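You operate a simulated robot arm through the tools that you are given. There is no shell and no other tool. Be economical: measure what you need, move in short steps, check, and stop when the job is done.

You run a simulated robot arm. Do the job below in one go: nothing can be reset, and whatever is moved stays where it is left.

JOB
Fit the red handwheel, close the valve and tighten both dripping wing screws.
Fine: the wheel goes on the square spindle, closes the valve and stays there; valve closed before the wing screws are touched; the hex nut and the spanners stay.

Only the result counts: the job must be done as asked and must still hold three seconds after the hand-in. Knocking over, shifting, dropping, spilling or breaking anything else fails it.

ROBOT AND FRAMES
A 6-joint arm with a two-finger parallel gripper, fixed in place. Base frame: the origin is at the foot of the arm, x ahead of it, y to its left, z up; the work surface is at about z = 0. Units: cm, degrees, N and s.
With the tool pointing down near the work surface it reaches from about 18 to 46 cm from the base axis. Its first joint turns from -70.0 to 70.0 degrees. Payload 1.9 kg.
Tool frame: the origin (TCP) lies between the finger pads and is the grasp point; the fingertips stand 2.3 cm ahead of it; z points along the fingers, y is the line along which they close. The gripper opens to 9.4 cm. The fingers are 3.8 cm wide and 1 cm thick; the gripper's body (5.4 by 9.6 cm) begins 3.9 cm behind the TCP.
Orientation is that of the tool frame in the base frame, as a unit quaternion [x, y, z, w]. With the fingers straight down and closing along the base's y, the tool's x points along the base's -x, its y along +y and its z along -z.

CONTROLS
- The arm moves only by the tool send_rows. Its argument "moves" is a list of rows, each a list of 6 numbers: the shift along the tool's x, y, z in cm, then the turn, a rotation vector about the tool's x, y, z in degrees. In form: [[dx, dy, dz, wx, wy, wz], ...]. A call has 1 to 8 rows; each row is the pose to reach, as a shift and turn from the pose commanded when the call began, along the tool's axes at that moment. "claw" is the gripper command, from -1 (fully open) to 1 (shut), values between in proportion, set as the call begins (left out, the last holds). Rows are played at 5 a second. More than 5 cm and 8.6 degrees between two rows, or a gripper value outside its range, and nothing of the call is played. A pose out of reach is approached as far as the arm can. The call stops where the force on the tool passes 70 N (or 10 N more than at its start, if that is more) or the arm is blocked; 0.2 s more then pass. The fingers move at their own pace (about 10.8 cm/s each) and stop on an object; they squeeze with about 27 N. The grip force told is the motor's: it shows also when the fingers shut on nothing. Time passes only in rows, and 0.2 s behind the last, so rows that repeat a pose let the fingers close. It gives the time, the measured TCP pose, the force on the tool (base axes), the opening and the grip force at its end, in the units of the frame above (readings bear some noise), with the torque about the TCP (base axes, N m) and any sound that the robot's microphone picked up, and new pictures: "show" is both (left out), scene, wrist or none.
- Cameras (640 x 400 px; columns grow to the right, rows downward): "scene" is fixed at [6.42, 32.99, 40.89]; the picture's right is [-0.61, -0.79, 0.00], its down [-0.55, 0.43, -0.72] and it looks along [0.57, -0.44, -0.70] (base axes); focal length 214 px, centre (320, 200). "wrist" rides on the gripper at [8.7, 1.6, -7.4] in the tool frame; the picture's right is [-0.18, 0.98, 0.00], its down [-0.58, -0.11, -0.81] and it looks along [-0.79, -0.15, 0.59] (tool axes); focal length 243 px, centre (320, 200). There is no depth. A picture from a camera that has moved, and an enlarged one, comes with that camera's place and axes in the base frame and with its lens.
- inspect(camera, box): a new picture of the part [left, top, right, bottom] of that camera's present view, enlarged. No time passes.
- hand_in(): hands the job in; it is judged then, once.

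Go step by step. Nothing tells you positions but the pictures and the camera data: compare them with the known pose of the tool, close in by small moves and look again before you grip or let go. The budget is 120 turns and 200 pictures, counting those below and the enlarged ones. Unless the task says otherwise, let go and move clear before handing in, and close with one line.

The tools are called after ">>>" as name(argument=value, ...) on one line, values as JSON. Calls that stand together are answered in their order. send_rows: Moves the arm, as the interface text tells. Its arguments: {"type":"object","properties":{"moves":{"type":"array","items":{"type":"array","items":{"type":"number"}}},"claw":{"type":"number"},"show":{"type":"string","enum":["both","scene","wrist","none"]}},"required":["moves"]} The other tools are called the same way: inspect (camera, box) takes an enlarged picture of a part of a camera's view; hand_in () hands the job in.

At the start:

```text
time: 0.0
ee_pos: [25.38, 20.44, 34.31]
tool_rot: [0.001, 1.0, 0.001, 0.001]
contact_force: [-0.2, -0.5, -0.1]
ft_torque: [0.01, 0.0, 0.03]
finger_gap: 9.41
grip_force: 0.1
```

scene: 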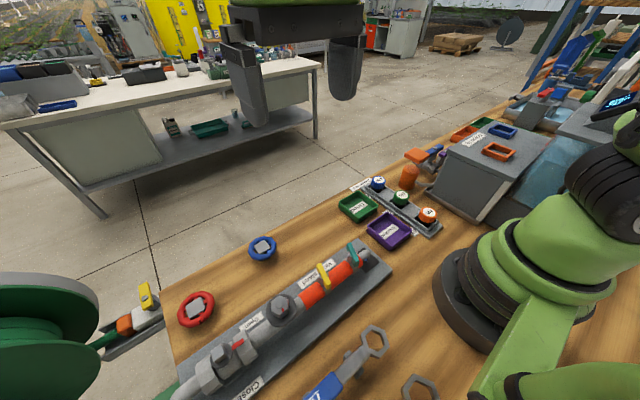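
wrist: 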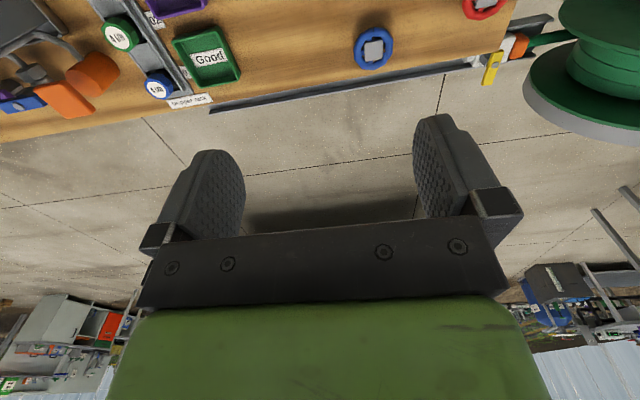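

I see a pipe rig on the table with a valve spindle, a red and a blue handwheel, and some wing screws. I'll enlarge these first.

>>> inspect(camera="scene", box=[160, 280, 320, 400])

>>> inspect(camera="scene", box=[240, 220, 440, 345])

>>> inspect(camera="scene", box=[280, 290, 460, 400])

```text
3.33 times, centred on (240, 340) of scene
camera zoom: at [6.42, 32.99, 40.89], right [-0.61, -0.79, 0.0], down [-0.55, 0.43, -0.72], along [0.57, -0.44, -0.7], focal length 715 px, centre (587, -267)
```

zoom: 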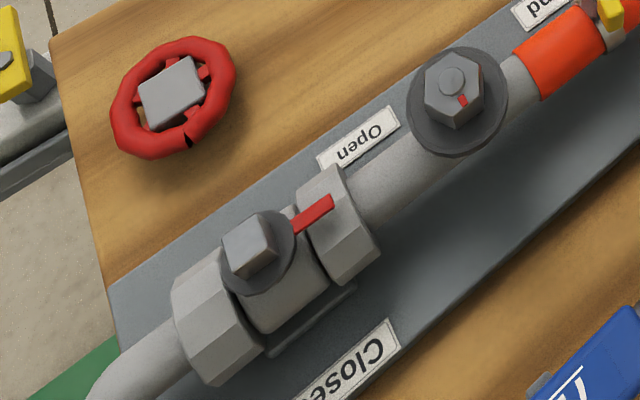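

```text
3.20 times, centred on (340, 282) of scene
camera zoom: at [6.42, 32.99, 40.89], right [-0.61, -0.79, 0.0], down [-0.55, 0.43, -0.72], along [0.57, -0.44, -0.7], focal length 686 px, centre (256, -64)
```

zoom: 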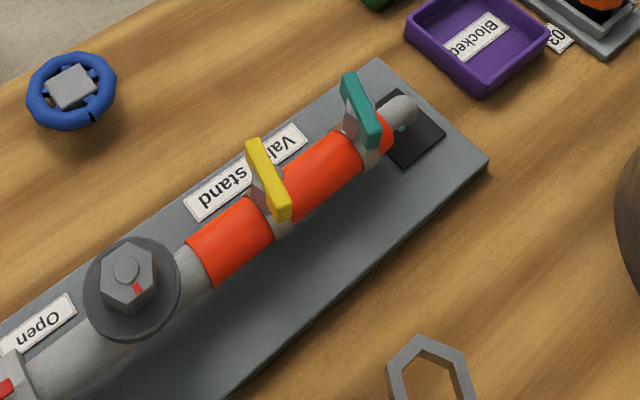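

```text
3.56 times, centred on (370, 345) of scene
camera zoom: at [6.42, 32.99, 40.89], right [-0.61, -0.79, 0.0], down [-0.55, 0.43, -0.72], along [0.57, -0.44, -0.7], focal length 763 px, centre (142, -316)
```

zoom: 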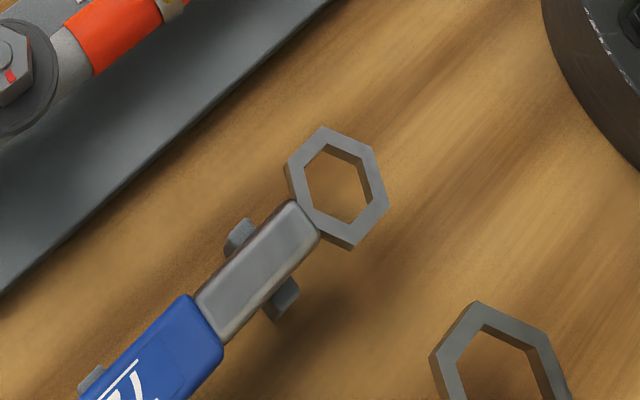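

The pipe runs along y at about x=19.5, with the spindle near y=40, the yellow wing near y=22 and the teal wing near y=15.5. The red wheel is near (30.5, 41.6), a long reach. I'll move closer and turn the wrist camera that way.

>>> send_rows(moves=[[0.25, 1, 1, 0, 0, -6.5], [0.5, 2, 2, 0, 0, -13], [0.75, 3, 3, 0, 0, -19.5], [1, 4, 4, 0, 0, -26], [1.25, 5, 5, 0, 0, -32.5], [1.5, 6, 6, 0, 0, -39], [1.75, 7, 7, 0, 0, -45.5], [2, 8, 8, 0, 0, -52]])

```text
time: 1.8
ee_pos: [23.39, 28.47, 26.36]
tool_rot: [-0.44, 0.898, 0.001, 0.001]
contact_force: [0.4, -0.2, 0.2]
ft_torque: [-0.04, -0.04, -0.02]
finger_gap: 9.38
grip_force: 0.1
camera wrist: at [16.78, 22.64, 33.73], right [-0.66, 0.75, 0.0], down [0.44, 0.39, 0.81], along [0.6, 0.53, -0.59], focal length 243 px, centre (320, 200)
```

scene: 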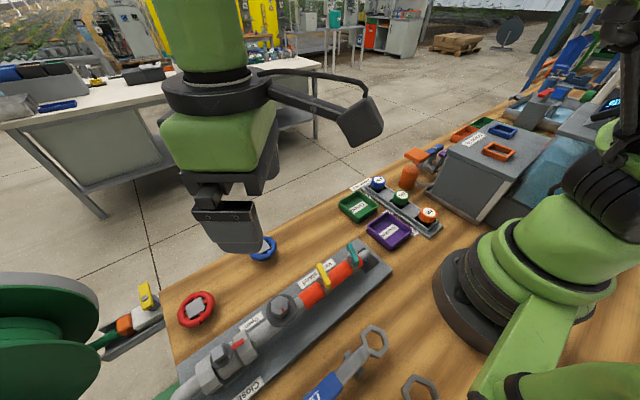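
wrist: 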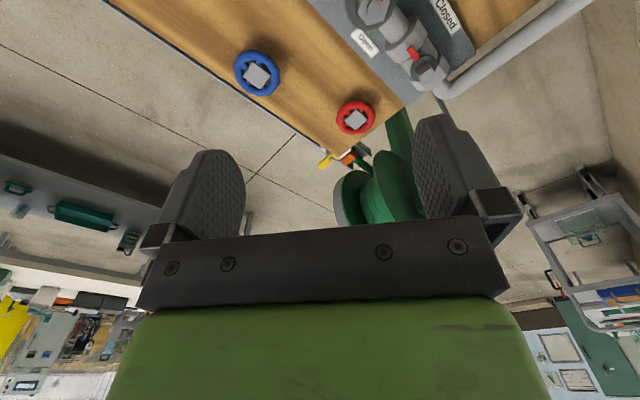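

Red wheel comes out near (30.0, 41.6) and needs an outward tilt to reach. I'll enlarge the wrist view of the wheels and spindle.

>>> inspect(camera="wrist", box=[310, 80, 406, 140])

>>> inspect(camera="wrist", box=[340, 0, 468, 80])

>>> inspect(camera="scene", box=[160, 280, 240, 330])

```text
6.67 times, centred on (358, 110) of wrist
camera zoom: at [16.78, 22.64, 33.73], right [-0.66, 0.75, 0.0], down [0.44, 0.39, 0.81], along [0.6, 0.53, -0.59], focal length 1618 px, centre (67, 800)
```

zoom: 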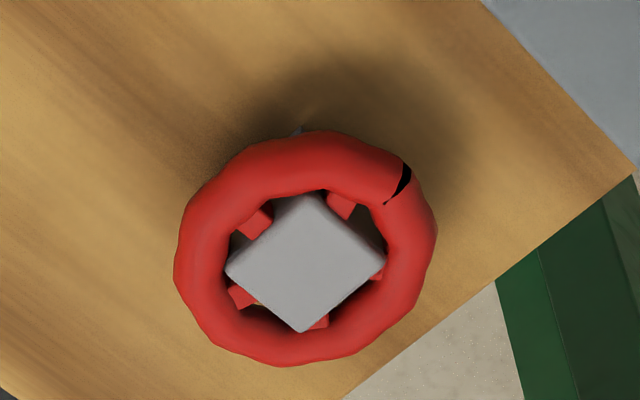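

```text
5.00 times, centred on (404, 40) of wrist
camera zoom: at [16.78, 22.64, 33.73], right [-0.66, 0.75, 0.0], down [0.44, 0.39, 0.81], along [0.6, 0.53, -0.59], focal length 1213 px, centre (-100, 1000)
```

zoom: 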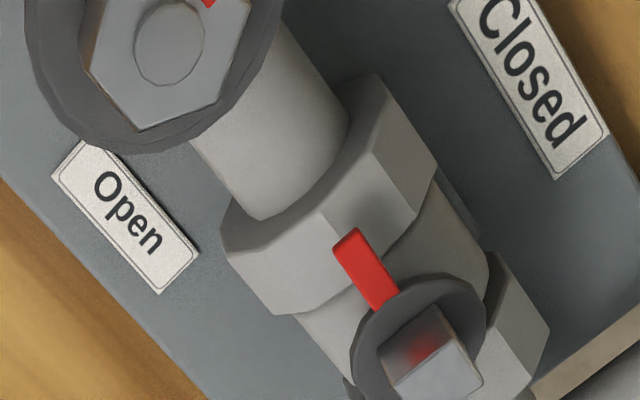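

```text
8.00 times, centred on (200, 305) of scene
camera zoom: at [6.42, 32.99, 40.89], right [-0.61, -0.79, 0.0], down [-0.55, 0.43, -0.72], along [0.57, -0.44, -0.7], focal length 1716 px, centre (1280, -640)
```

zoom: 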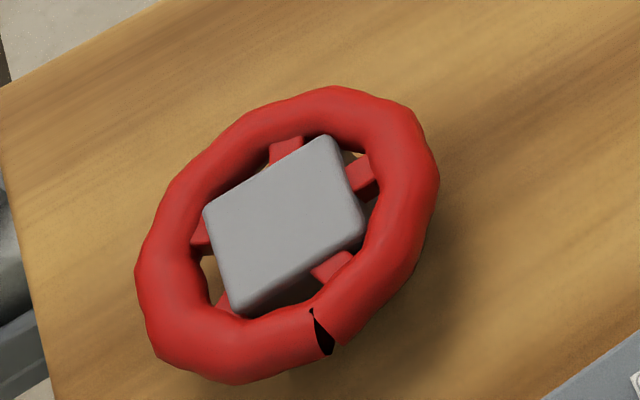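

The hub is a square block about 2.5 cm wide, aligned with the base axes, at about (29.6, 41.4). I'll turn the gripper to close along base x, facing +y, and come lower for a side look.

>>> send_rows(moves=[[-0.8, -0.35, 1, 0, 0, -4.7], [-1.6, -0.7, 2, 0, 0, -9.5], [-2.4, -1.05, 3, 0, 0, -14.2], [-3.3, -1.4, 4, 0, 0, -19], [-4.1, -1.75, 5, 0, 0, -23.6], [-4.9, -2.1, 6, 0, 0, -28.4], [-5.7, -2.4, 7, 0, 0, -33.1], [-6.57, -2.75, 8, 0, 0, -37.8]], show="none")

>>> send_rows(moves=[[0, 0, 0.5, 0, -5, 0], [0, 0, 1, 0, -10, 0], [0, 0, 1.5, 0, -15, 0], [0, 0, 2, 0, -20, 0], [0, 0, 3, 0, -25, 0], [0, 0, 4, 0, -30, 0]])

```text
time: 3.6
ee_pos: [29.73, 31.98, 18.42]
tool_rot: [-0.705, 0.709, 0.001, 0.0]
contact_force: [0.7, -0.4, -0.2]
ft_torque: [-0.01, -0.03, -0.01]
finger_gap: 9.42
grip_force: 0.0
```

```text
time: 5.0
ee_pos: [29.72, 31.97, 14.33]
tool_rot: [-0.681, 0.685, 0.183, 0.184]
contact_force: [-0.3, 0.0, 0.0]
ft_torque: [0.02, 0.02, -0.01]
finger_gap: 9.4
grip_force: 0.1
camera wrist: at [27.96, 20.74, 16.43], right [-0.98, 0.16, 0.09], down [0.11, 0.1, 0.99], along [0.15, 0.98, -0.11], focal length 243 px, centre (320, 200)
```

scene: 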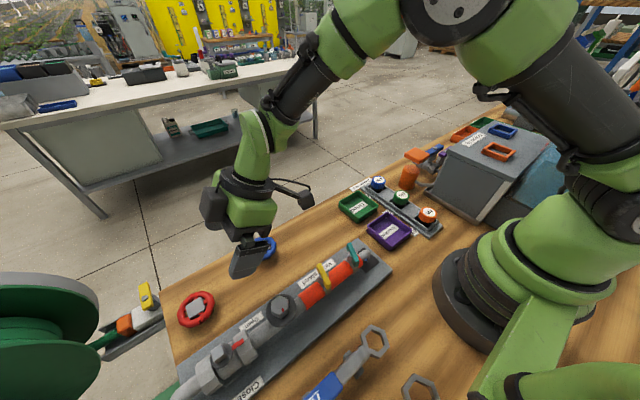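
wrist: 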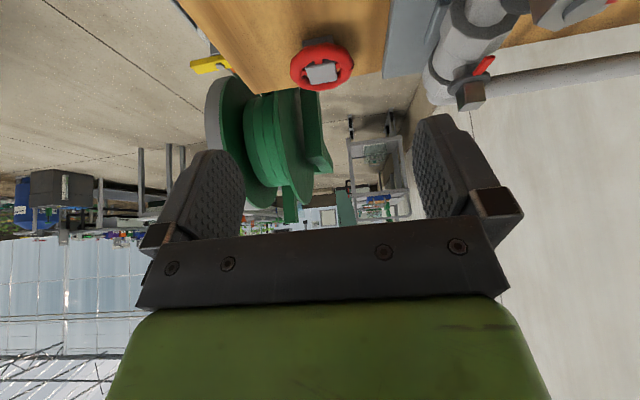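

>>> inspect(camera="wrist", box=[272, 20, 368, 80])

>>> inspect(camera="wrist", box=[400, 20, 528, 110])

```text
6.67 times, centred on (320, 50) of wrist
camera zoom: at [27.96, 20.74, 16.43], right [-0.98, 0.16, 0.09], down [0.11, 0.1, 0.99], along [0.15, 0.98, -0.11], focal length 1618 px, centre (320, 1200)
```

zoom: 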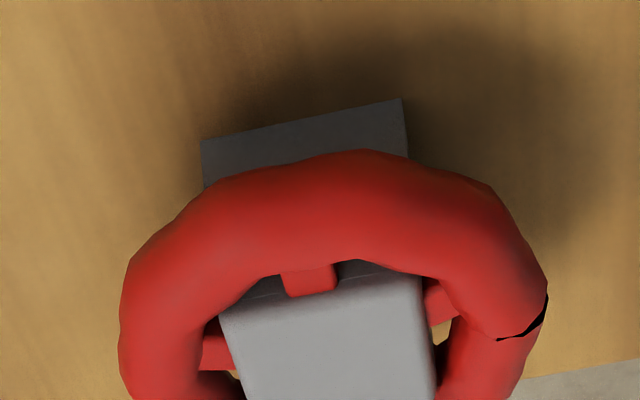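

```text
4.44 times, centred on (464, 65) of wrist
camera zoom: at [27.96, 20.74, 16.43], right [-0.98, 0.16, 0.09], down [0.11, 0.1, 0.99], along [0.15, 0.98, -0.11], focal length 1078 px, centre (-320, 800)
```

zoom: 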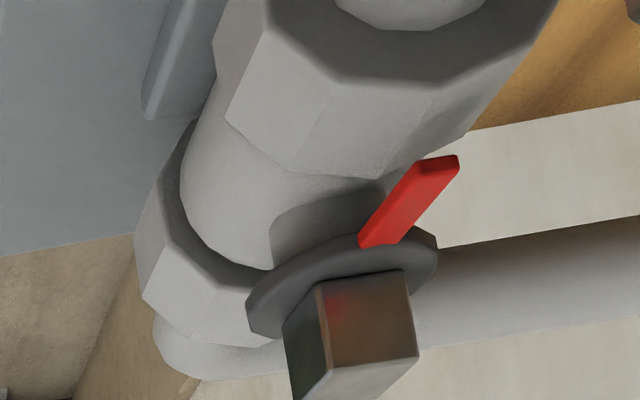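

The wheel stands on its hub, with the hub top at about z=2.7. The rim is about 5.6 cm across, centred at z≈2.2, and the wheel's centre is near (29.75, 41.4). I'll approach with a 30° tilt to grip the rim from both sides.

>>> send_rows(moves=[[-1.2, 0, 2.2, 0, 0, 0], [-2.4, 0, 4.5, 0, 0, 0], [-3.6, 0, 6.7, 0, 0, 0], [-4.88, 0, 8.94, 0, 0, 0], [-4.88, 0, 8.94, 0, 0, 0]])

```text
time: 6.2
ee_pos: [29.64, 40.64, 8.99]
tool_rot: [-0.681, 0.685, 0.183, 0.184]
contact_force: [-0.7, 0.2, -0.2]
ft_torque: [0.01, 0.01, -0.03]
finger_gap: 9.38
grip_force: 0.1
camera wrist: at [27.96, 29.44, 11.07], right [-0.98, 0.16, 0.09], down [0.11, 0.1, 0.99], along [0.15, 0.98, -0.11], focal length 243 px, centre (320, 200)
```

scene: 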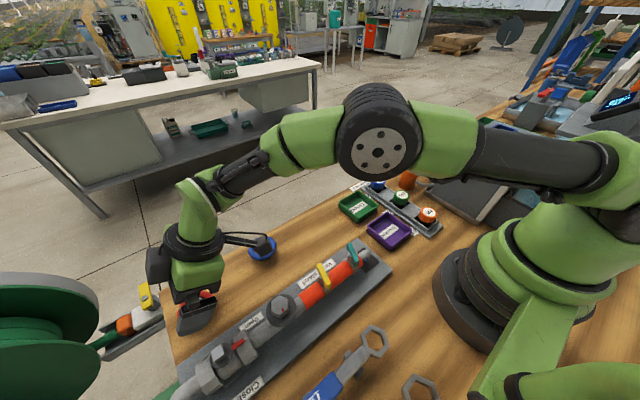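
wrist: 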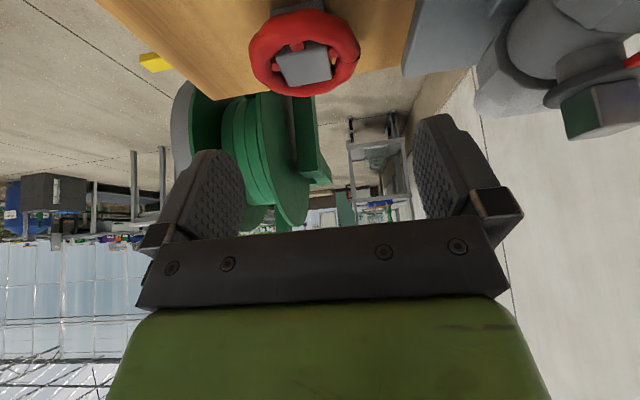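

The pose is reachable. I'll partly close to about 7.4 cm to clear the base plate, then descend around the rim.

>>> send_rows(moves=[[0.7, -0.1, 1.2, 0, 0, 0], [1.4, -0.1, 2.4, 0, 0, 0], [1.9, -0.1, 3.2, 0, 0, 0], [2.2, -0.1, 3.7, 0, 0, 0]], claw=-0.57)

```text
time: 7.2
ee_pos: [29.83, 40.51, 4.76]
tool_rot: [-0.681, 0.685, 0.183, 0.185]
contact_force: [0.9, -0.3, 0.3]
ft_torque: [0.0, 0.01, -0.02]
finger_gap: 7.4
grip_force: 0.0
camera wrist: at [28.07, 29.4, 6.83], right [-0.98, 0.16, 0.09], down [0.11, 0.1, 0.99], along [0.15, 0.98, -0.11], focal length 243 px, centre (320, 200)
```

scene: 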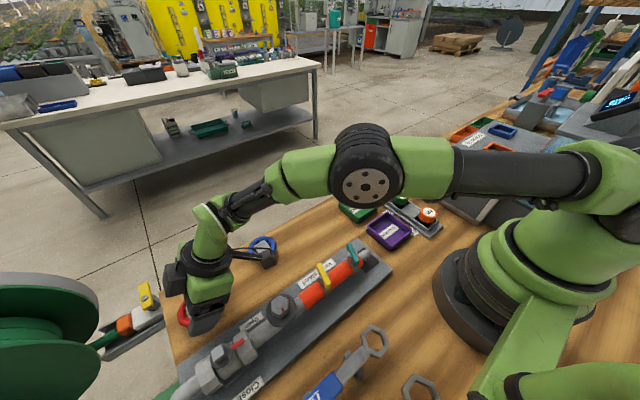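
wrist: 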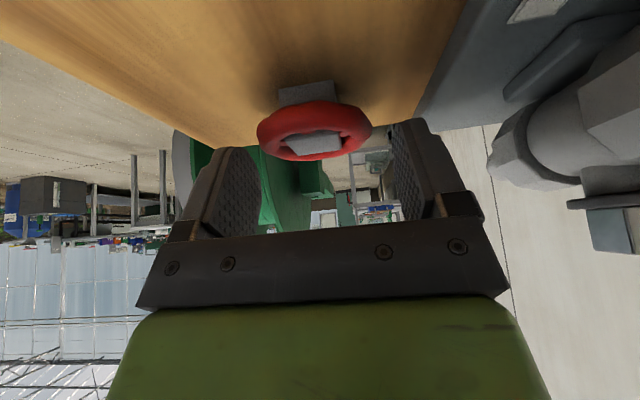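

The wheel sits between the fingers. I'll lower the last bit and move slightly forward, then close.

>>> send_rows(moves=[[0.12, 0, 0.7, 0, 0, 0], [0.22, 0, 1.35, 0, 0, 0], [0.22, 0, 1.35, 0, 0, 0]], show="wrist")

```text
time: 8.0
ee_pos: [29.85, 41.17, 3.4]
tool_rot: [-0.681, 0.684, 0.183, 0.185]
contact_force: [0.6, -0.3, 0.1]
ft_torque: [0.02, 0.03, 0.0]
finger_gap: 7.37
grip_force: 0.1
camera wrist: at [28.09, 29.87, 5.54], right [-0.98, 0.16, 0.09], down [0.11, 0.1, 0.99], along [0.15, 0.98, -0.11], focal length 243 px, centre (320, 200)
```

wrist: 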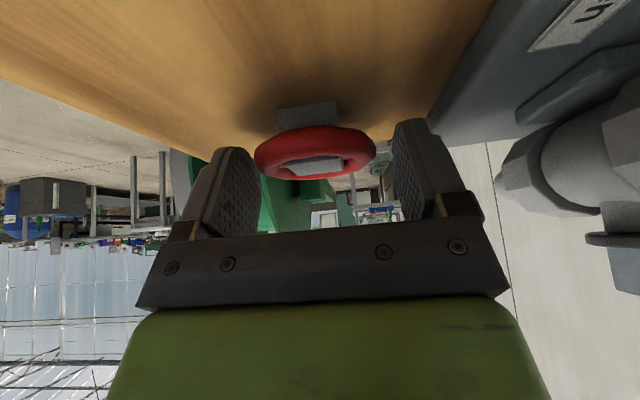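

>>> send_rows(moves=[[0, 0, 0, 0, 0, 0], [0, 0, 0, 0, 0, 0], [0, 0, 0, 0, 0, 0]], claw=1, show="wrist")

```text
time: 8.8
ee_pos: [29.97, 41.05, 3.52]
tool_rot: [-0.681, 0.684, 0.183, 0.184]
contact_force: [0.4, 0.5, -0.7]
ft_torque: [0.0, 0.0, -0.01]
finger_gap: 5.78
grip_force: 26.9
camera wrist: at [28.09, 29.86, 5.55], right [-0.98, 0.16, 0.09], down [0.11, 0.1, 0.99], along [0.15, 0.98, -0.11], focal length 243 px, centre (320, 200)
```

wrist: 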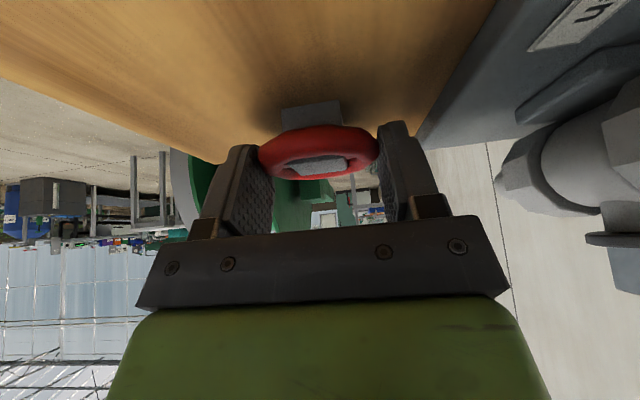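

Gripped at 5.8 cm. Lifting straight up.

>>> send_rows(moves=[[-0.5, 0, -0.87, 0, 0, 0], [-1.5, 0, -2.6, 0, 0, 0], [-2.75, 0, -4.76, 0, 0, 0], [-4, 0, -6.93, 0, 0, 0], [-5, 0, -8.66, 0, 0, 0], [-5, 0, -8.66, 0, 0, 0]])

```text
time: 10.2
ee_pos: [29.77, 41.11, 13.55]
tool_rot: [-0.681, 0.685, 0.184, 0.184]
contact_force: [0.0, 0.4, -0.3]
ft_torque: [-0.01, -0.02, 0.0]
finger_gap: 5.77
grip_force: 27.1
camera wrist: at [28.04, 29.88, 15.64], right [-0.98, 0.16, 0.09], down [0.11, 0.1, 0.99], along [0.15, 0.98, -0.11], focal length 243 px, centre (320, 200)
```

scene: 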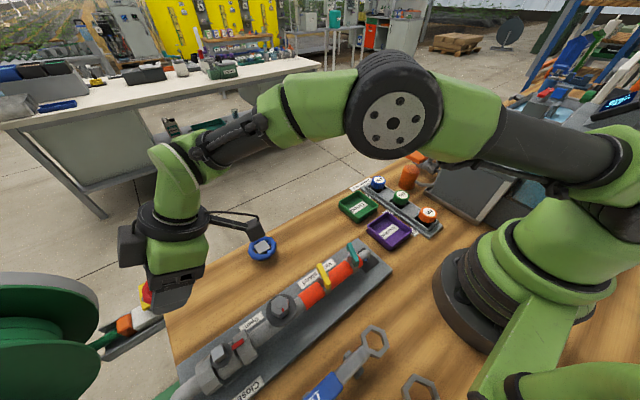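
wrist: 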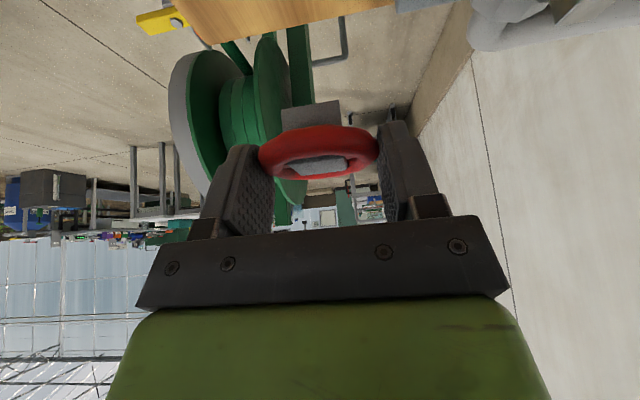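

The wheel is held level. Now I'll measure the spindle.

>>> inspect(camera="scene", box=[196, 328, 260, 368])

>>> inspect(camera="scene", box=[130, 260, 210, 310])

```text
10.00 times, centred on (228, 348) of scene
camera zoom: at [6.42, 32.99, 40.89], right [-0.61, -0.79, 0.0], down [-0.55, 0.43, -0.72], along [0.57, -0.44, -0.7], focal length 2145 px, centre (1240, -1280)
```

zoom: 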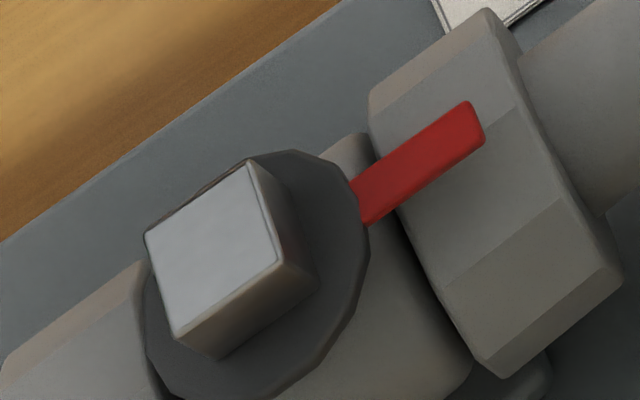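

```text
8.00 times, centred on (170, 285) of scene
camera zoom: at [6.42, 32.99, 40.89], right [-0.61, -0.79, 0.0], down [-0.55, 0.43, -0.72], along [0.57, -0.44, -0.7], focal length 1716 px, centre (1520, -480)
```

zoom: 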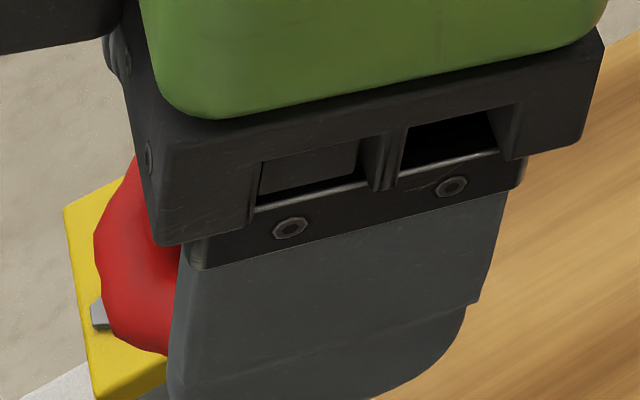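

The spindle square is about 1.3 cm wide and axis aligned. Its centre is near (19.0, 39.5), with the top at z≈8.5. I'll carry the wheel over it.

>>> send_rows(moves=[[0, 1, -0.5, 0, 0, 0], [0.3, 3, -1.0, 0, 0, 0], [0.8, 5, -1.4, 0, 0, 0], [1.2, 7, -1.5, 0, 0, 0], [1.6, 9, -1.6, 0, 0, 0], [1.8, 10.3, -1.9, 0, 0, 0], [1.8, 10.7, -1.9, 0, 0, 0], [1.8, 10.7, -1.9, 0, 0, 0]])

```text
time: 12.0
ee_pos: [19.18, 38.75, 14.2]
tool_rot: [-0.681, 0.685, 0.184, 0.184]
contact_force: [-0.5, -0.2, 0.4]
ft_torque: [0.0, -0.01, 0.02]
finger_gap: 5.77
grip_force: 27.0
camera wrist: at [17.29, 27.39, 16.29], right [-0.98, 0.16, 0.09], down [0.11, 0.1, 0.99], along [0.15, 0.98, -0.11], focal length 243 px, centre (320, 200)
```

scene: 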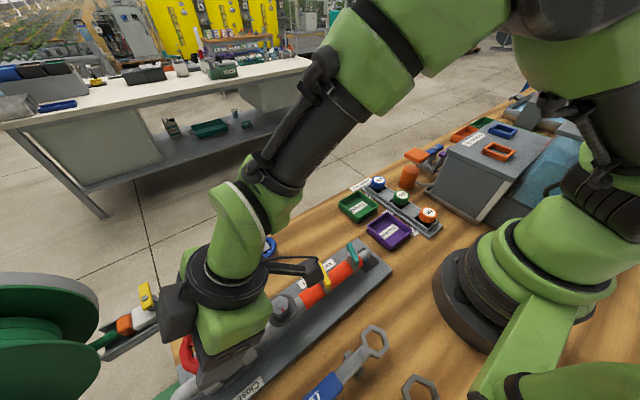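
wrist: 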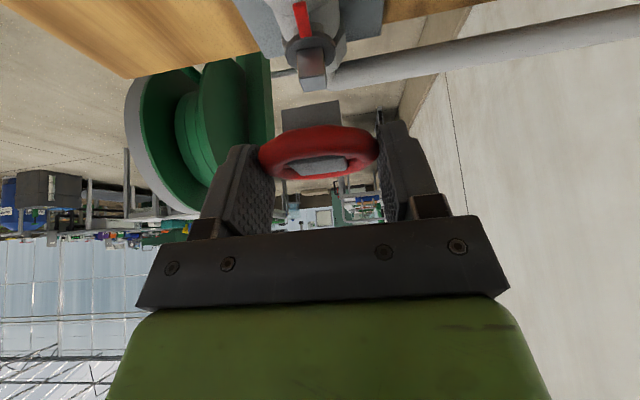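

>>> inspect(camera="wrist", box=[256, 20, 384, 100])

>>> inspect(camera="wrist", box=[240, 80, 400, 180])

```text
5.00 times, centred on (320, 60) of wrist
camera zoom: at [17.29, 27.39, 16.29], right [-0.98, 0.16, 0.09], down [0.11, 0.1, 0.99], along [0.15, 0.98, -0.11], focal length 1213 px, centre (320, 900)
```

zoom: 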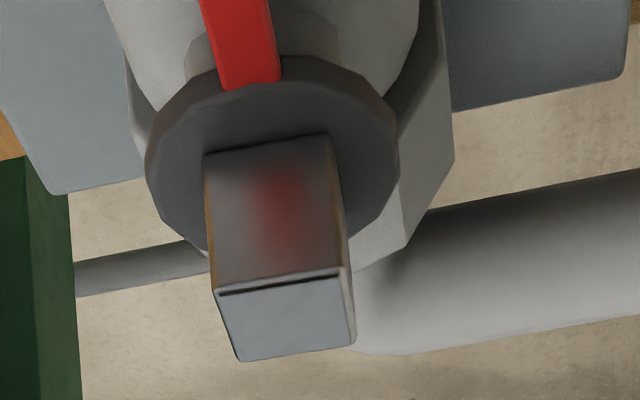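

```text
4.00 times, centred on (320, 130) of wrist
camera zoom: at [17.29, 27.39, 16.29], right [-0.98, 0.16, 0.09], down [0.11, 0.1, 0.99], along [0.15, 0.98, -0.11], focal length 970 px, centre (320, 480)
```

zoom: 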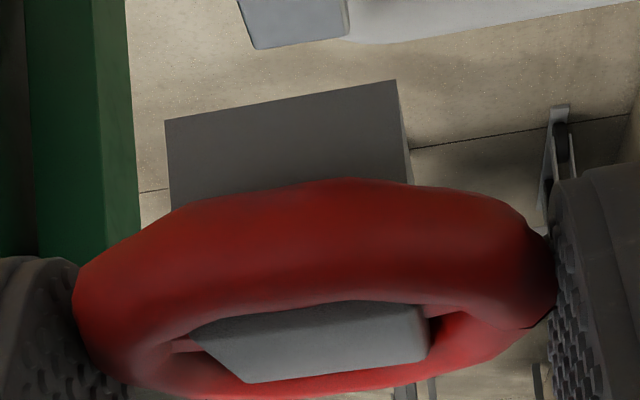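

In the wrist view the wheel and spindle line up in x, and the wheel needs about 0.4 cm more in +y. I'll shift it, descend to just above the spindle and check.

>>> send_rows(moves=[[0.1, 0, 0.7, 0, 0, 0], [0.4, 0, 1.4, 0, 0, 0], [0.45, 0, 1.58, 0, 0, 0], [0.45, 0, 1.58, 0, 0, 0]], show="none")

>>> inspect(camera="wrist", box=[240, 60, 400, 160])

>>> inspect(camera="scene", box=[160, 310, 288, 390])

```text
time: 13.0
ee_pos: [19.04, 38.94, 12.53]
tool_rot: [-0.681, 0.684, 0.184, 0.184]
contact_force: [-0.5, -0.2, -0.6]
ft_torque: [-0.01, 0.01, 0.01]
finger_gap: 5.78
grip_force: 27.4
```

```text
4.00 times, centred on (320, 110) of wrist
camera zoom: at [17.32, 27.79, 14.66], right [-0.98, 0.16, 0.09], down [0.11, 0.1, 0.99], along [0.15, 0.98, -0.11], focal length 970 px, centre (320, 560)
```

zoom: 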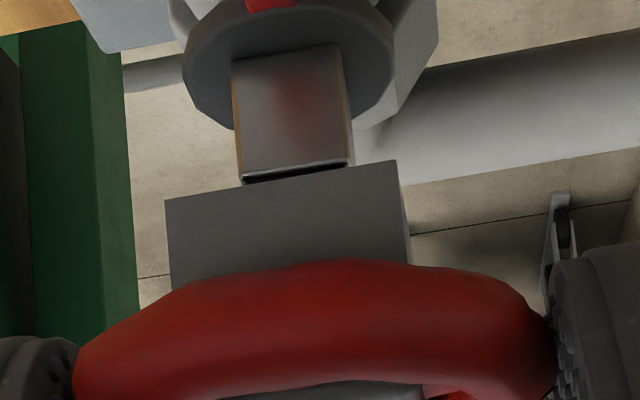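

```text
5.00 times, centred on (224, 350) of scene
camera zoom: at [6.42, 32.99, 40.89], right [-0.61, -0.79, 0.0], down [-0.55, 0.43, -0.72], along [0.57, -0.44, -0.7], focal length 1072 px, centre (800, -550)
```

zoom: 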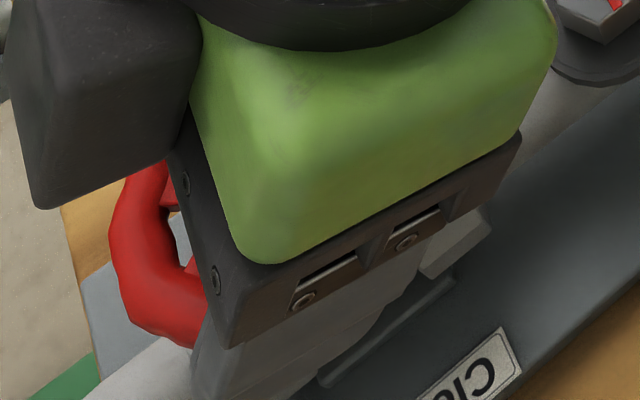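

Aligned within about a millimetre. I'll nudge 0.08 cm in x and press down gently.

>>> send_rows(moves=[[0.2, 0.08, 0.35, 0, 0, 0], [0.35, 0.08, 0.61, 0, 0, 0], [0.5, 0.08, 0.87, 0, 0, 0]], show="wrist")

```text
time: 13.8
ee_pos: [18.98, 38.98, 11.64]
tool_rot: [-0.681, 0.685, 0.183, 0.183]
contact_force: [0.1, -0.7, 0.1]
ft_torque: [-0.03, 0.01, 0.01]
finger_gap: 5.75
grip_force: 26.5
camera wrist: at [17.25, 27.82, 13.68], right [-0.98, 0.17, 0.09], down [0.11, 0.1, 0.99], along [0.15, 0.98, -0.11], focal length 243 px, centre (320, 200)
```

wrist: 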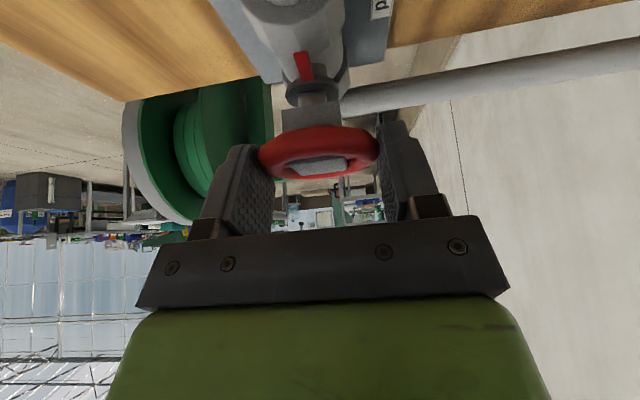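

>>> send_rows(moves=[[0.15, 0, 0.26, 0, 0, 0], [0.3, 0, 0.52, 0, 0, 0], [0.45, 0, 0.78, 0, 0, 0], [0.6, 0, 1.04, 0, 0, 0]], show="none")

>>> inspect(camera="wrist", box=[240, 60, 400, 160])

```text
time: 14.8
ee_pos: [19.07, 38.94, 10.52]
tool_rot: [-0.681, 0.684, 0.183, 0.186]
contact_force: [-3.0, -4.0, 14.9]
ft_torque: [-0.23, 0.16, 0.01]
finger_gap: 5.76
grip_force: 26.9
```

```text
4.00 times, centred on (320, 110) of wrist
camera zoom: at [17.3, 27.85, 12.57], right [-0.98, 0.16, 0.09], down [0.11, 0.1, 0.99], along [0.15, 0.98, -0.11], focal length 970 px, centre (320, 560)
```

zoom: 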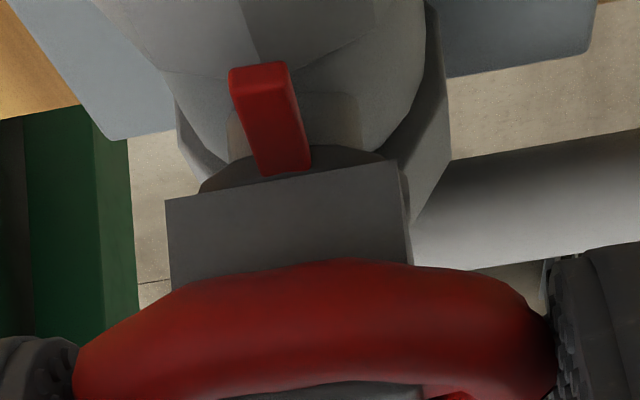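

The wheel is on the spindle (15 N, bottomed). I'll release and back off along the tool axis to check it.

>>> send_rows(moves=[[-0.1, 0, -0.17, 0, 0, 0], [-0.1, 0, -0.17, 0, 0, 0], [-0.1, 0, -0.17, 0, 0, 0]], claw=-0.57, show="none")

>>> send_rows(moves=[[0, 0, -2, 0, 0, 0], [0, 0, -4, 0, 0, 0], [0, 0, -7, 0, 5, 0], [0, 0, -9, 0, 10, 0], [0, 0, -9, 0, 16, 0], [0, 0, -9, 0, 22, 0], [0, 0, -9, 0, 30, 0]])

```text
time: 15.6
ee_pos: [18.86, 39.0, 10.67]
tool_rot: [-0.681, 0.685, 0.183, 0.184]
contact_force: [-0.6, 1.1, 0.2]
ft_torque: [0.02, -0.01, 0.02]
finger_gap: 7.39
grip_force: 0.0
```

```text
time: 17.2
ee_pos: [19.02, 34.54, 18.37]
tool_rot: [-0.704, 0.71, -0.001, 0.0]
contact_force: [-0.3, -0.3, 0.4]
ft_torque: [0.02, 0.01, 0.01]
finger_gap: 7.39
grip_force: 0.0
camera wrist: at [17.33, 25.89, 25.85], right [-0.98, 0.19, 0.0], down [0.11, 0.58, 0.81], along [0.15, 0.79, -0.59], focal length 243 px, centre (320, 200)
```

scene: 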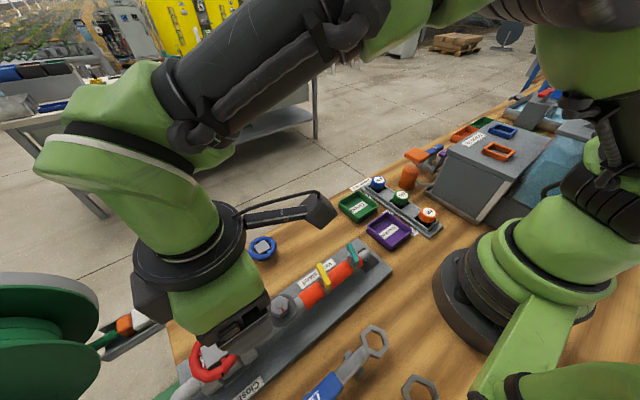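
wrist: 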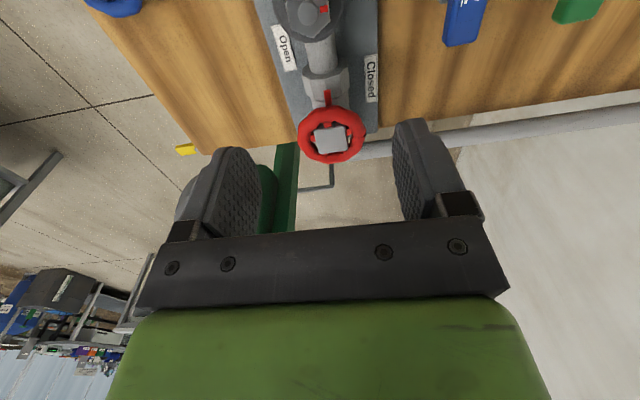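

>>> inspect(camera="wrist", box=[256, 0, 416, 165])

>>> inspect(camera="scene", box=[160, 320, 288, 400])

```text
2.42 times, centred on (336, 82) of wrist
camera zoom: at [17.33, 25.89, 25.85], right [-0.98, 0.19, 0.0], down [0.11, 0.58, 0.81], along [0.15, 0.79, -0.59], focal length 588 px, centre (281, 485)
```

zoom: 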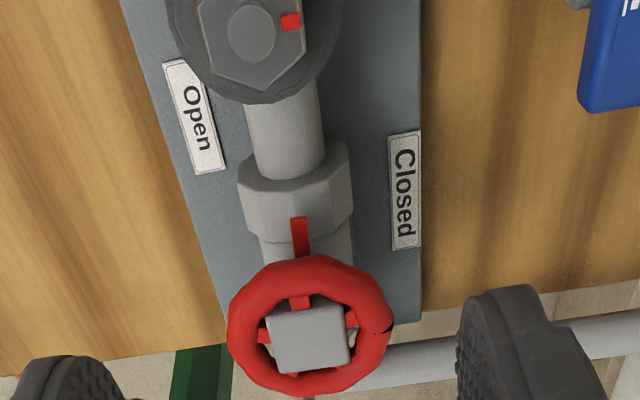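

```text
5.00 times, centred on (224, 360) of scene
camera zoom: at [6.42, 32.99, 40.89], right [-0.61, -0.79, 0.0], down [-0.55, 0.43, -0.72], along [0.57, -0.44, -0.7], focal length 1072 px, centre (800, -600)
```

zoom: 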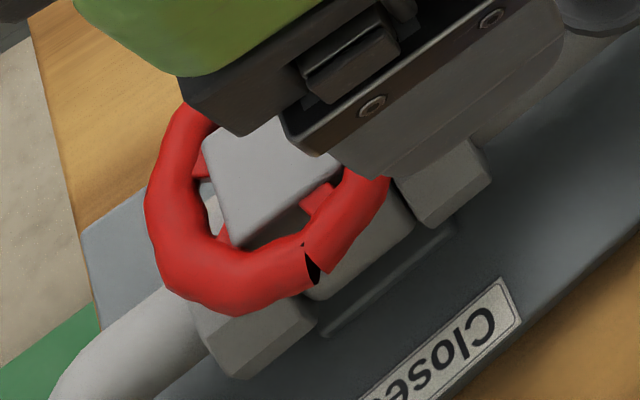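

The wheel is seated. I'll regrip it with the tool vertical and then turn it clockwise toward "Closed".

>>> send_rows(moves=[[-2.5, 0.03, 0.5, 0, 0, 0], [-4.86, 0.07, 1.5, 0, 0, 0], [-4.86, 0.07, 3.5, 0, 0, 0], [-4.86, 0.07, 5, 0, 0, 0], [-4.86, 0.07, 5, 0, 0, 0]])

```text
time: 18.4
ee_pos: [19.0, 39.32, 13.51]
tool_rot: [-0.705, 0.709, 0.001, 0.001]
contact_force: [-0.5, -0.5, -0.3]
ft_torque: [0.05, 0.02, 0.01]
finger_gap: 7.37
grip_force: 0.1
camera wrist: at [17.25, 30.71, 20.79], right [-0.98, 0.19, 0.0], down [0.11, 0.58, 0.81], along [0.15, 0.79, -0.59], focal length 243 px, centre (320, 200)
```

scene: 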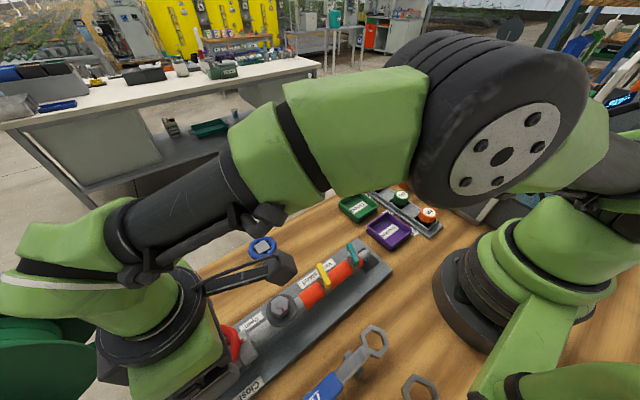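
wrist: 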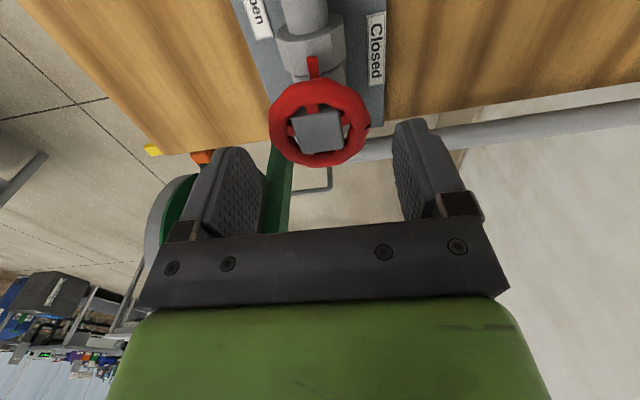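

>>> send_rows(moves=[[0, 0, 1.5, 0, 0, 0], [0, 0, 3.1, 0, 0, 0], [0, 0, 3.1, 0, 0, 0]], show="none")

>>> send_rows(moves=[[0, 0, 0, 0, 0, 0], [0, 0, 0, 0, 0, 0], [0, 0, 0, 0, 0, 0]], claw=1, show="wrist")

```text
time: 19.2
ee_pos: [19.02, 39.31, 10.42]
tool_rot: [-0.706, 0.708, 0.0, 0.0]
contact_force: [-0.8, -0.2, -0.3]
ft_torque: [0.05, -0.01, 0.03]
finger_gap: 7.37
grip_force: 0.0
```

```text
time: 20.0
ee_pos: [19.0, 39.28, 10.38]
tool_rot: [-0.705, 0.709, 0.001, 0.001]
contact_force: [-0.1, -0.3, 0.1]
ft_torque: [-0.01, 0.01, -0.01]
finger_gap: 5.76
grip_force: 27.2
camera wrist: at [17.25, 30.72, 17.76], right [-0.98, 0.19, 0.0], down [0.11, 0.58, 0.81], along [0.15, 0.79, -0.59], focal length 243 px, centre (320, 200)
```

wrist: 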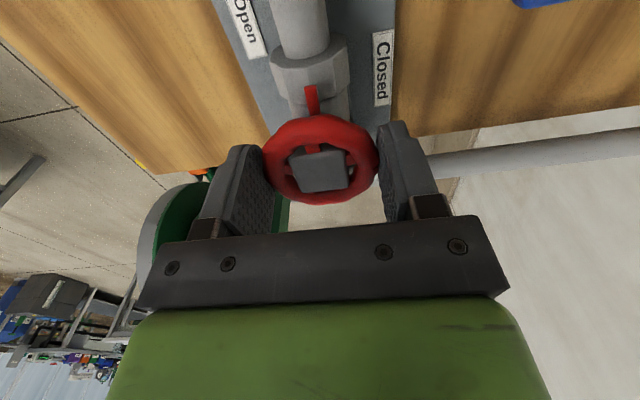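

Centred and gripped with no side force. Turning clockwise in small steps.

>>> send_rows(moves=[[0, 0, 0, 0, 0, 4], [0, 0, 0, 0, 0, 9], [0, 0, 0, 0, 0, 14], [0, 0, 0, 0, 0, 20], [0, 0, 0, 0, 0, 20]], show="wrist")

```text
time: 21.2
ee_pos: [18.91, 39.45, 10.35]
tool_rot: [-0.571, 0.821, 0.0, 0.0]
contact_force: [-4.0, -11.6, 7.3]
ft_torque: [-0.29, -0.01, -0.01]
finger_gap: 5.74
grip_force: 27.1
camera wrist: at [14.36, 31.84, 17.75], right [-0.86, 0.52, 0.0], down [0.31, 0.51, 0.81], along [0.42, 0.69, -0.59], focal length 243 px, centre (320, 200)
```

wrist: 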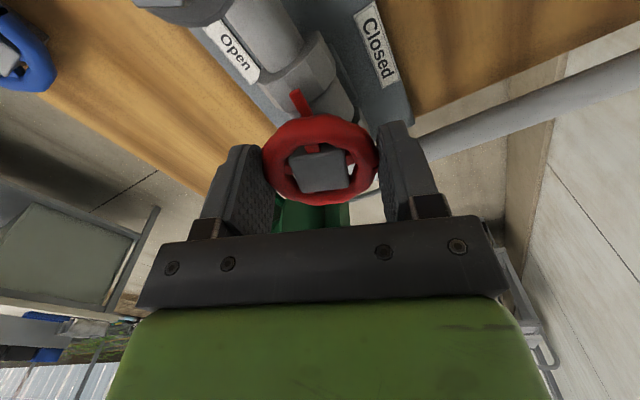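

>>> inspect(camera="wrist", box=[240, 50, 400, 210])

```text
2.50 times, centred on (320, 130) of wrist
camera zoom: at [14.36, 31.84, 17.75], right [-0.86, 0.52, 0.0], down [0.31, 0.51, 0.81], along [0.42, 0.69, -0.59], focal length 606 px, centre (320, 375)
```

zoom: 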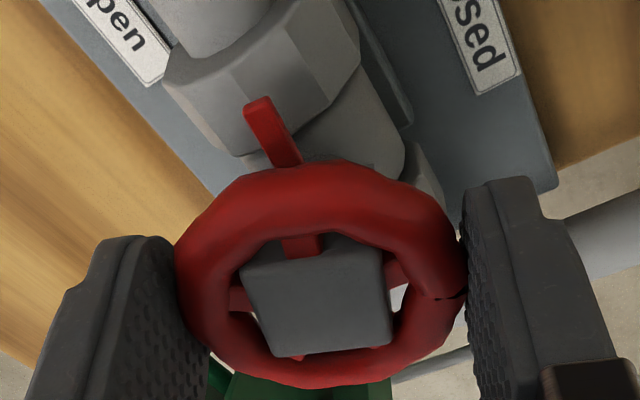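

The pointer has moved about 10° and the rest looks like play in the bore. Continuing clockwise.

>>> send_rows(moves=[[0.1, 0, 0, 0, 0, 6], [0.1, 0, 0, 0, 0, 12], [0.1, 0, 0, 0, 0, 18], [0.1, 0, 0, 0, 0, 24], [0.1, 0, 0, 0, 0, 24]], show="wrist")

>>> inspect(camera="wrist", box=[240, 50, 400, 210])

```text
time: 22.4
ee_pos: [18.93, 39.34, 10.35]
tool_rot: [-0.387, 0.922, 0.001, 0.0]
contact_force: [1.6, 13.1, -1.6]
ft_torque: [0.34, -0.04, 0.05]
finger_gap: 5.75
grip_force: 26.8
camera wrist: at [11.63, 34.26, 17.76], right [-0.57, 0.82, 0.0], down [0.48, 0.34, 0.81], along [0.66, 0.46, -0.59], focal length 243 px, centre (320, 200)
```

wrist: 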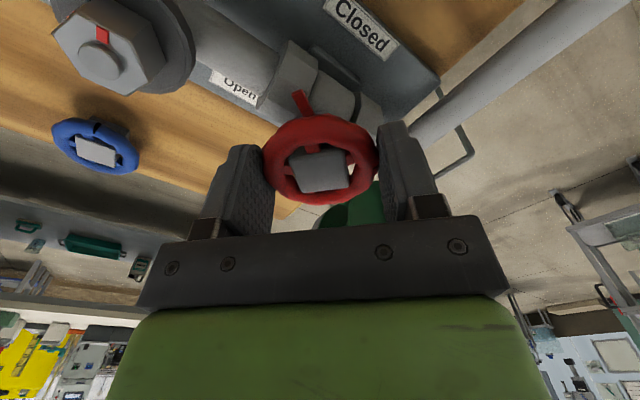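

```text
2.50 times, centred on (320, 130) of wrist
camera zoom: at [11.63, 34.26, 17.76], right [-0.57, 0.82, 0.0], down [0.48, 0.34, 0.81], along [0.66, 0.46, -0.59], focal length 606 px, centre (320, 375)
```

zoom: 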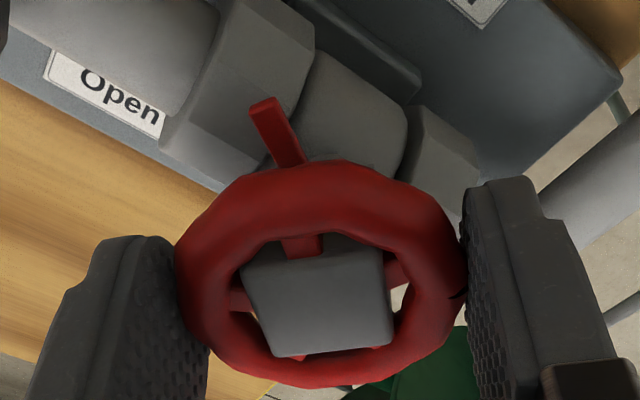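

The pointer follows the wheel with a fixed lag. Continuing.

>>> send_rows(moves=[[-0.03, 0.03, 0, 0, 0, 6], [-0.03, 0.03, 0, 0, 0, 12], [-0.03, 0.03, 0, 0, 0, 18], [-0.03, 0.03, 0, 0, 0, 24], [-0.03, 0.03, 0, 0, 0, 30], [-0.03, 0.03, 0, 0, 0, 30]], show="wrist")

>>> inspect(camera="wrist", box=[240, 50, 400, 210])

```text
time: 23.8
ee_pos: [18.8, 39.4, 10.31]
tool_rot: [-0.136, 0.991, 0.001, 0.002]
contact_force: [0.9, 10.6, 0.8]
ft_torque: [0.28, 0.04, 0.07]
finger_gap: 5.74
grip_force: 27.5
camera wrist: at [10.09, 38.58, 17.74], right [-0.09, 1.0, 0.0], down [0.59, 0.05, 0.81], along [0.8, 0.07, -0.59], focal length 243 px, centre (320, 200)
```

wrist: 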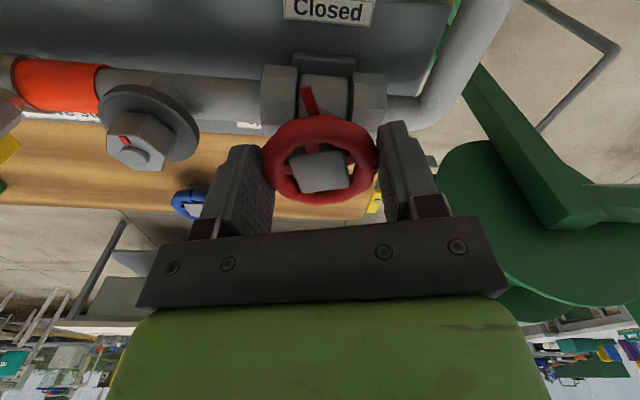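

```text
2.50 times, centred on (320, 130) of wrist
camera zoom: at [10.09, 38.58, 17.74], right [-0.09, 1.0, 0.0], down [0.59, 0.05, 0.81], along [0.8, 0.07, -0.59], focal length 606 px, centre (320, 375)
```

zoom: 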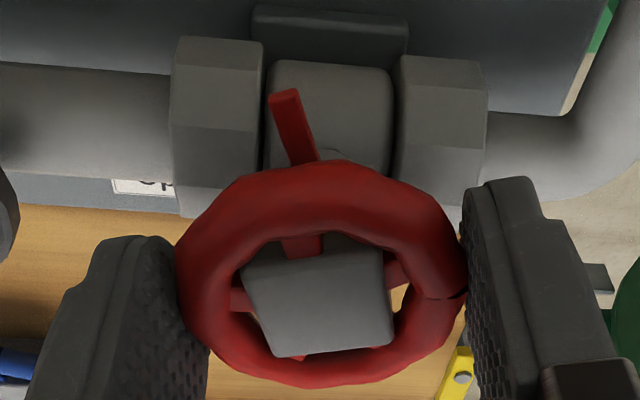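

About 25° remains to point straight at "Closed". Continuing in smaller steps while watching torque.

>>> send_rows(moves=[[0, -0.05, 0, 0, 0, 5], [0, -0.05, 0, 0, 0, 10], [0, -0.05, 0, 0, 0, 15], [0, -0.05, 0, 0, 0, 20], [0, -0.05, 0, 0, 0, 20]], show="wrist")

>>> inspect(camera="wrist", box=[240, 0, 400, 210])

```text
time: 25.0
ee_pos: [18.81, 39.39, 10.4]
tool_rot: [0.038, 0.999, 0.002, -0.001]
contact_force: [-1.0, 21.0, -0.4]
ft_torque: [0.53, 0.01, 0.2]
finger_gap: 5.79
grip_force: 27.5
camera wrist: at [10.32, 41.59, 17.77], right [0.26, 0.97, 0.0], down [0.57, -0.16, 0.81], along [0.78, -0.21, -0.59], focal length 243 px, centre (320, 200)
```

wrist: 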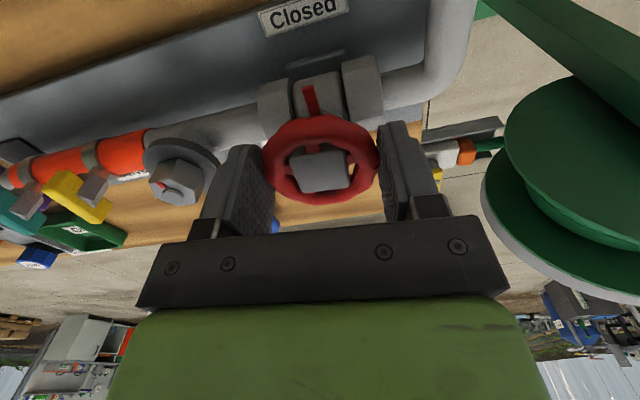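

```text
1.90 times, centred on (320, 105) of wrist
camera zoom: at [10.32, 41.59, 17.77], right [0.26, 0.97, 0.0], down [0.57, -0.16, 0.81], along [0.78, -0.21, -0.59], focal length 462 px, centre (320, 381)
```

zoom: 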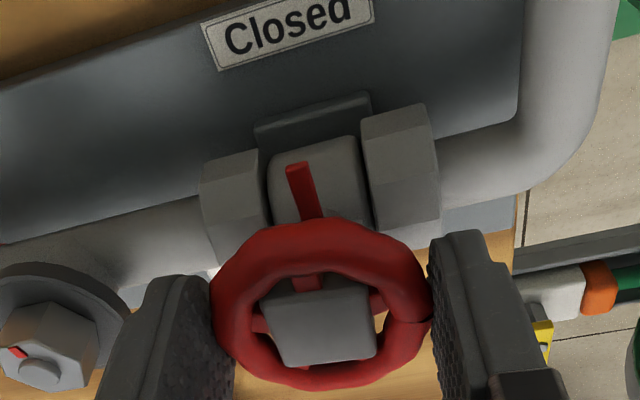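

The pointer is now at about −x. I'll recentre slightly and turn a little more to feel for the stop.

>>> send_rows(moves=[[0, 0.1, 0, 0, 0, 0], [0, 0.12, 0, 0, 0, 3], [0, 0.12, 0, 0, 0, 6], [0, 0.12, 0, 0, 0, 6]], show="none")

>>> inspect(camera="wrist", box=[240, 0, 400, 210])

```text
time: 26.0
ee_pos: [18.97, 39.4, 10.35]
tool_rot: [0.091, 0.996, 0.002, -0.001]
contact_force: [-7.6, 9.6, 5.3]
ft_torque: [0.19, 0.18, 0.13]
finger_gap: 5.77
grip_force: 27.0
```

```text
1.90 times, centred on (320, 105) of wrist
camera zoom: at [10.63, 42.58, 17.77], right [0.36, 0.93, 0.0], down [0.55, -0.21, 0.81], along [0.75, -0.29, -0.59], focal length 462 px, centre (320, 381)
```

zoom: 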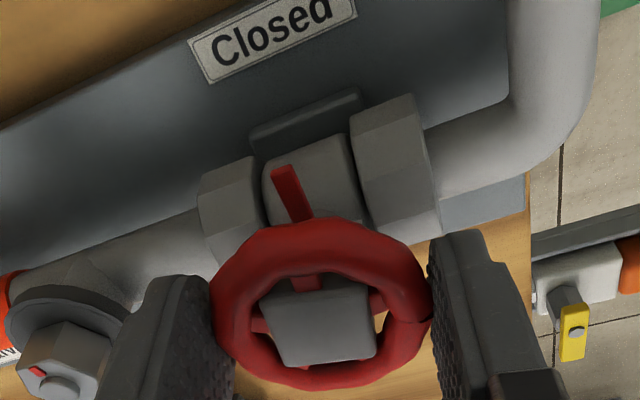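

>>> send_rows(moves=[[0, 0.05, 0, 0, 0, 4], [0, 0.05, 0, 0, 0, 8], [0, 0.05, 0, 0, 0, 12], [0, 0.05, 0, 0, 0, 12]], show="none")

>>> inspect(camera="wrist", box=[240, 0, 400, 210])

```text
time: 27.0
ee_pos: [19.1, 39.46, 10.32]
tool_rot: [0.195, 0.981, 0.0, 0.0]
contact_force: [0.6, 1.9, 11.2]
ft_torque: [-0.04, 0.01, 0.27]
finger_gap: 5.75
grip_force: 27.5
```

```text
1.90 times, centred on (320, 105) of wrist
camera zoom: at [11.63, 44.25, 17.75], right [0.55, 0.84, 0.0], down [0.49, -0.32, 0.81], along [0.68, -0.44, -0.59], focal length 462 px, centre (320, 381)
```

zoom: 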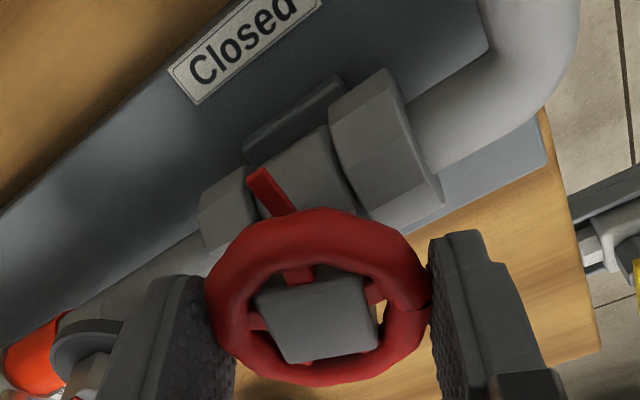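

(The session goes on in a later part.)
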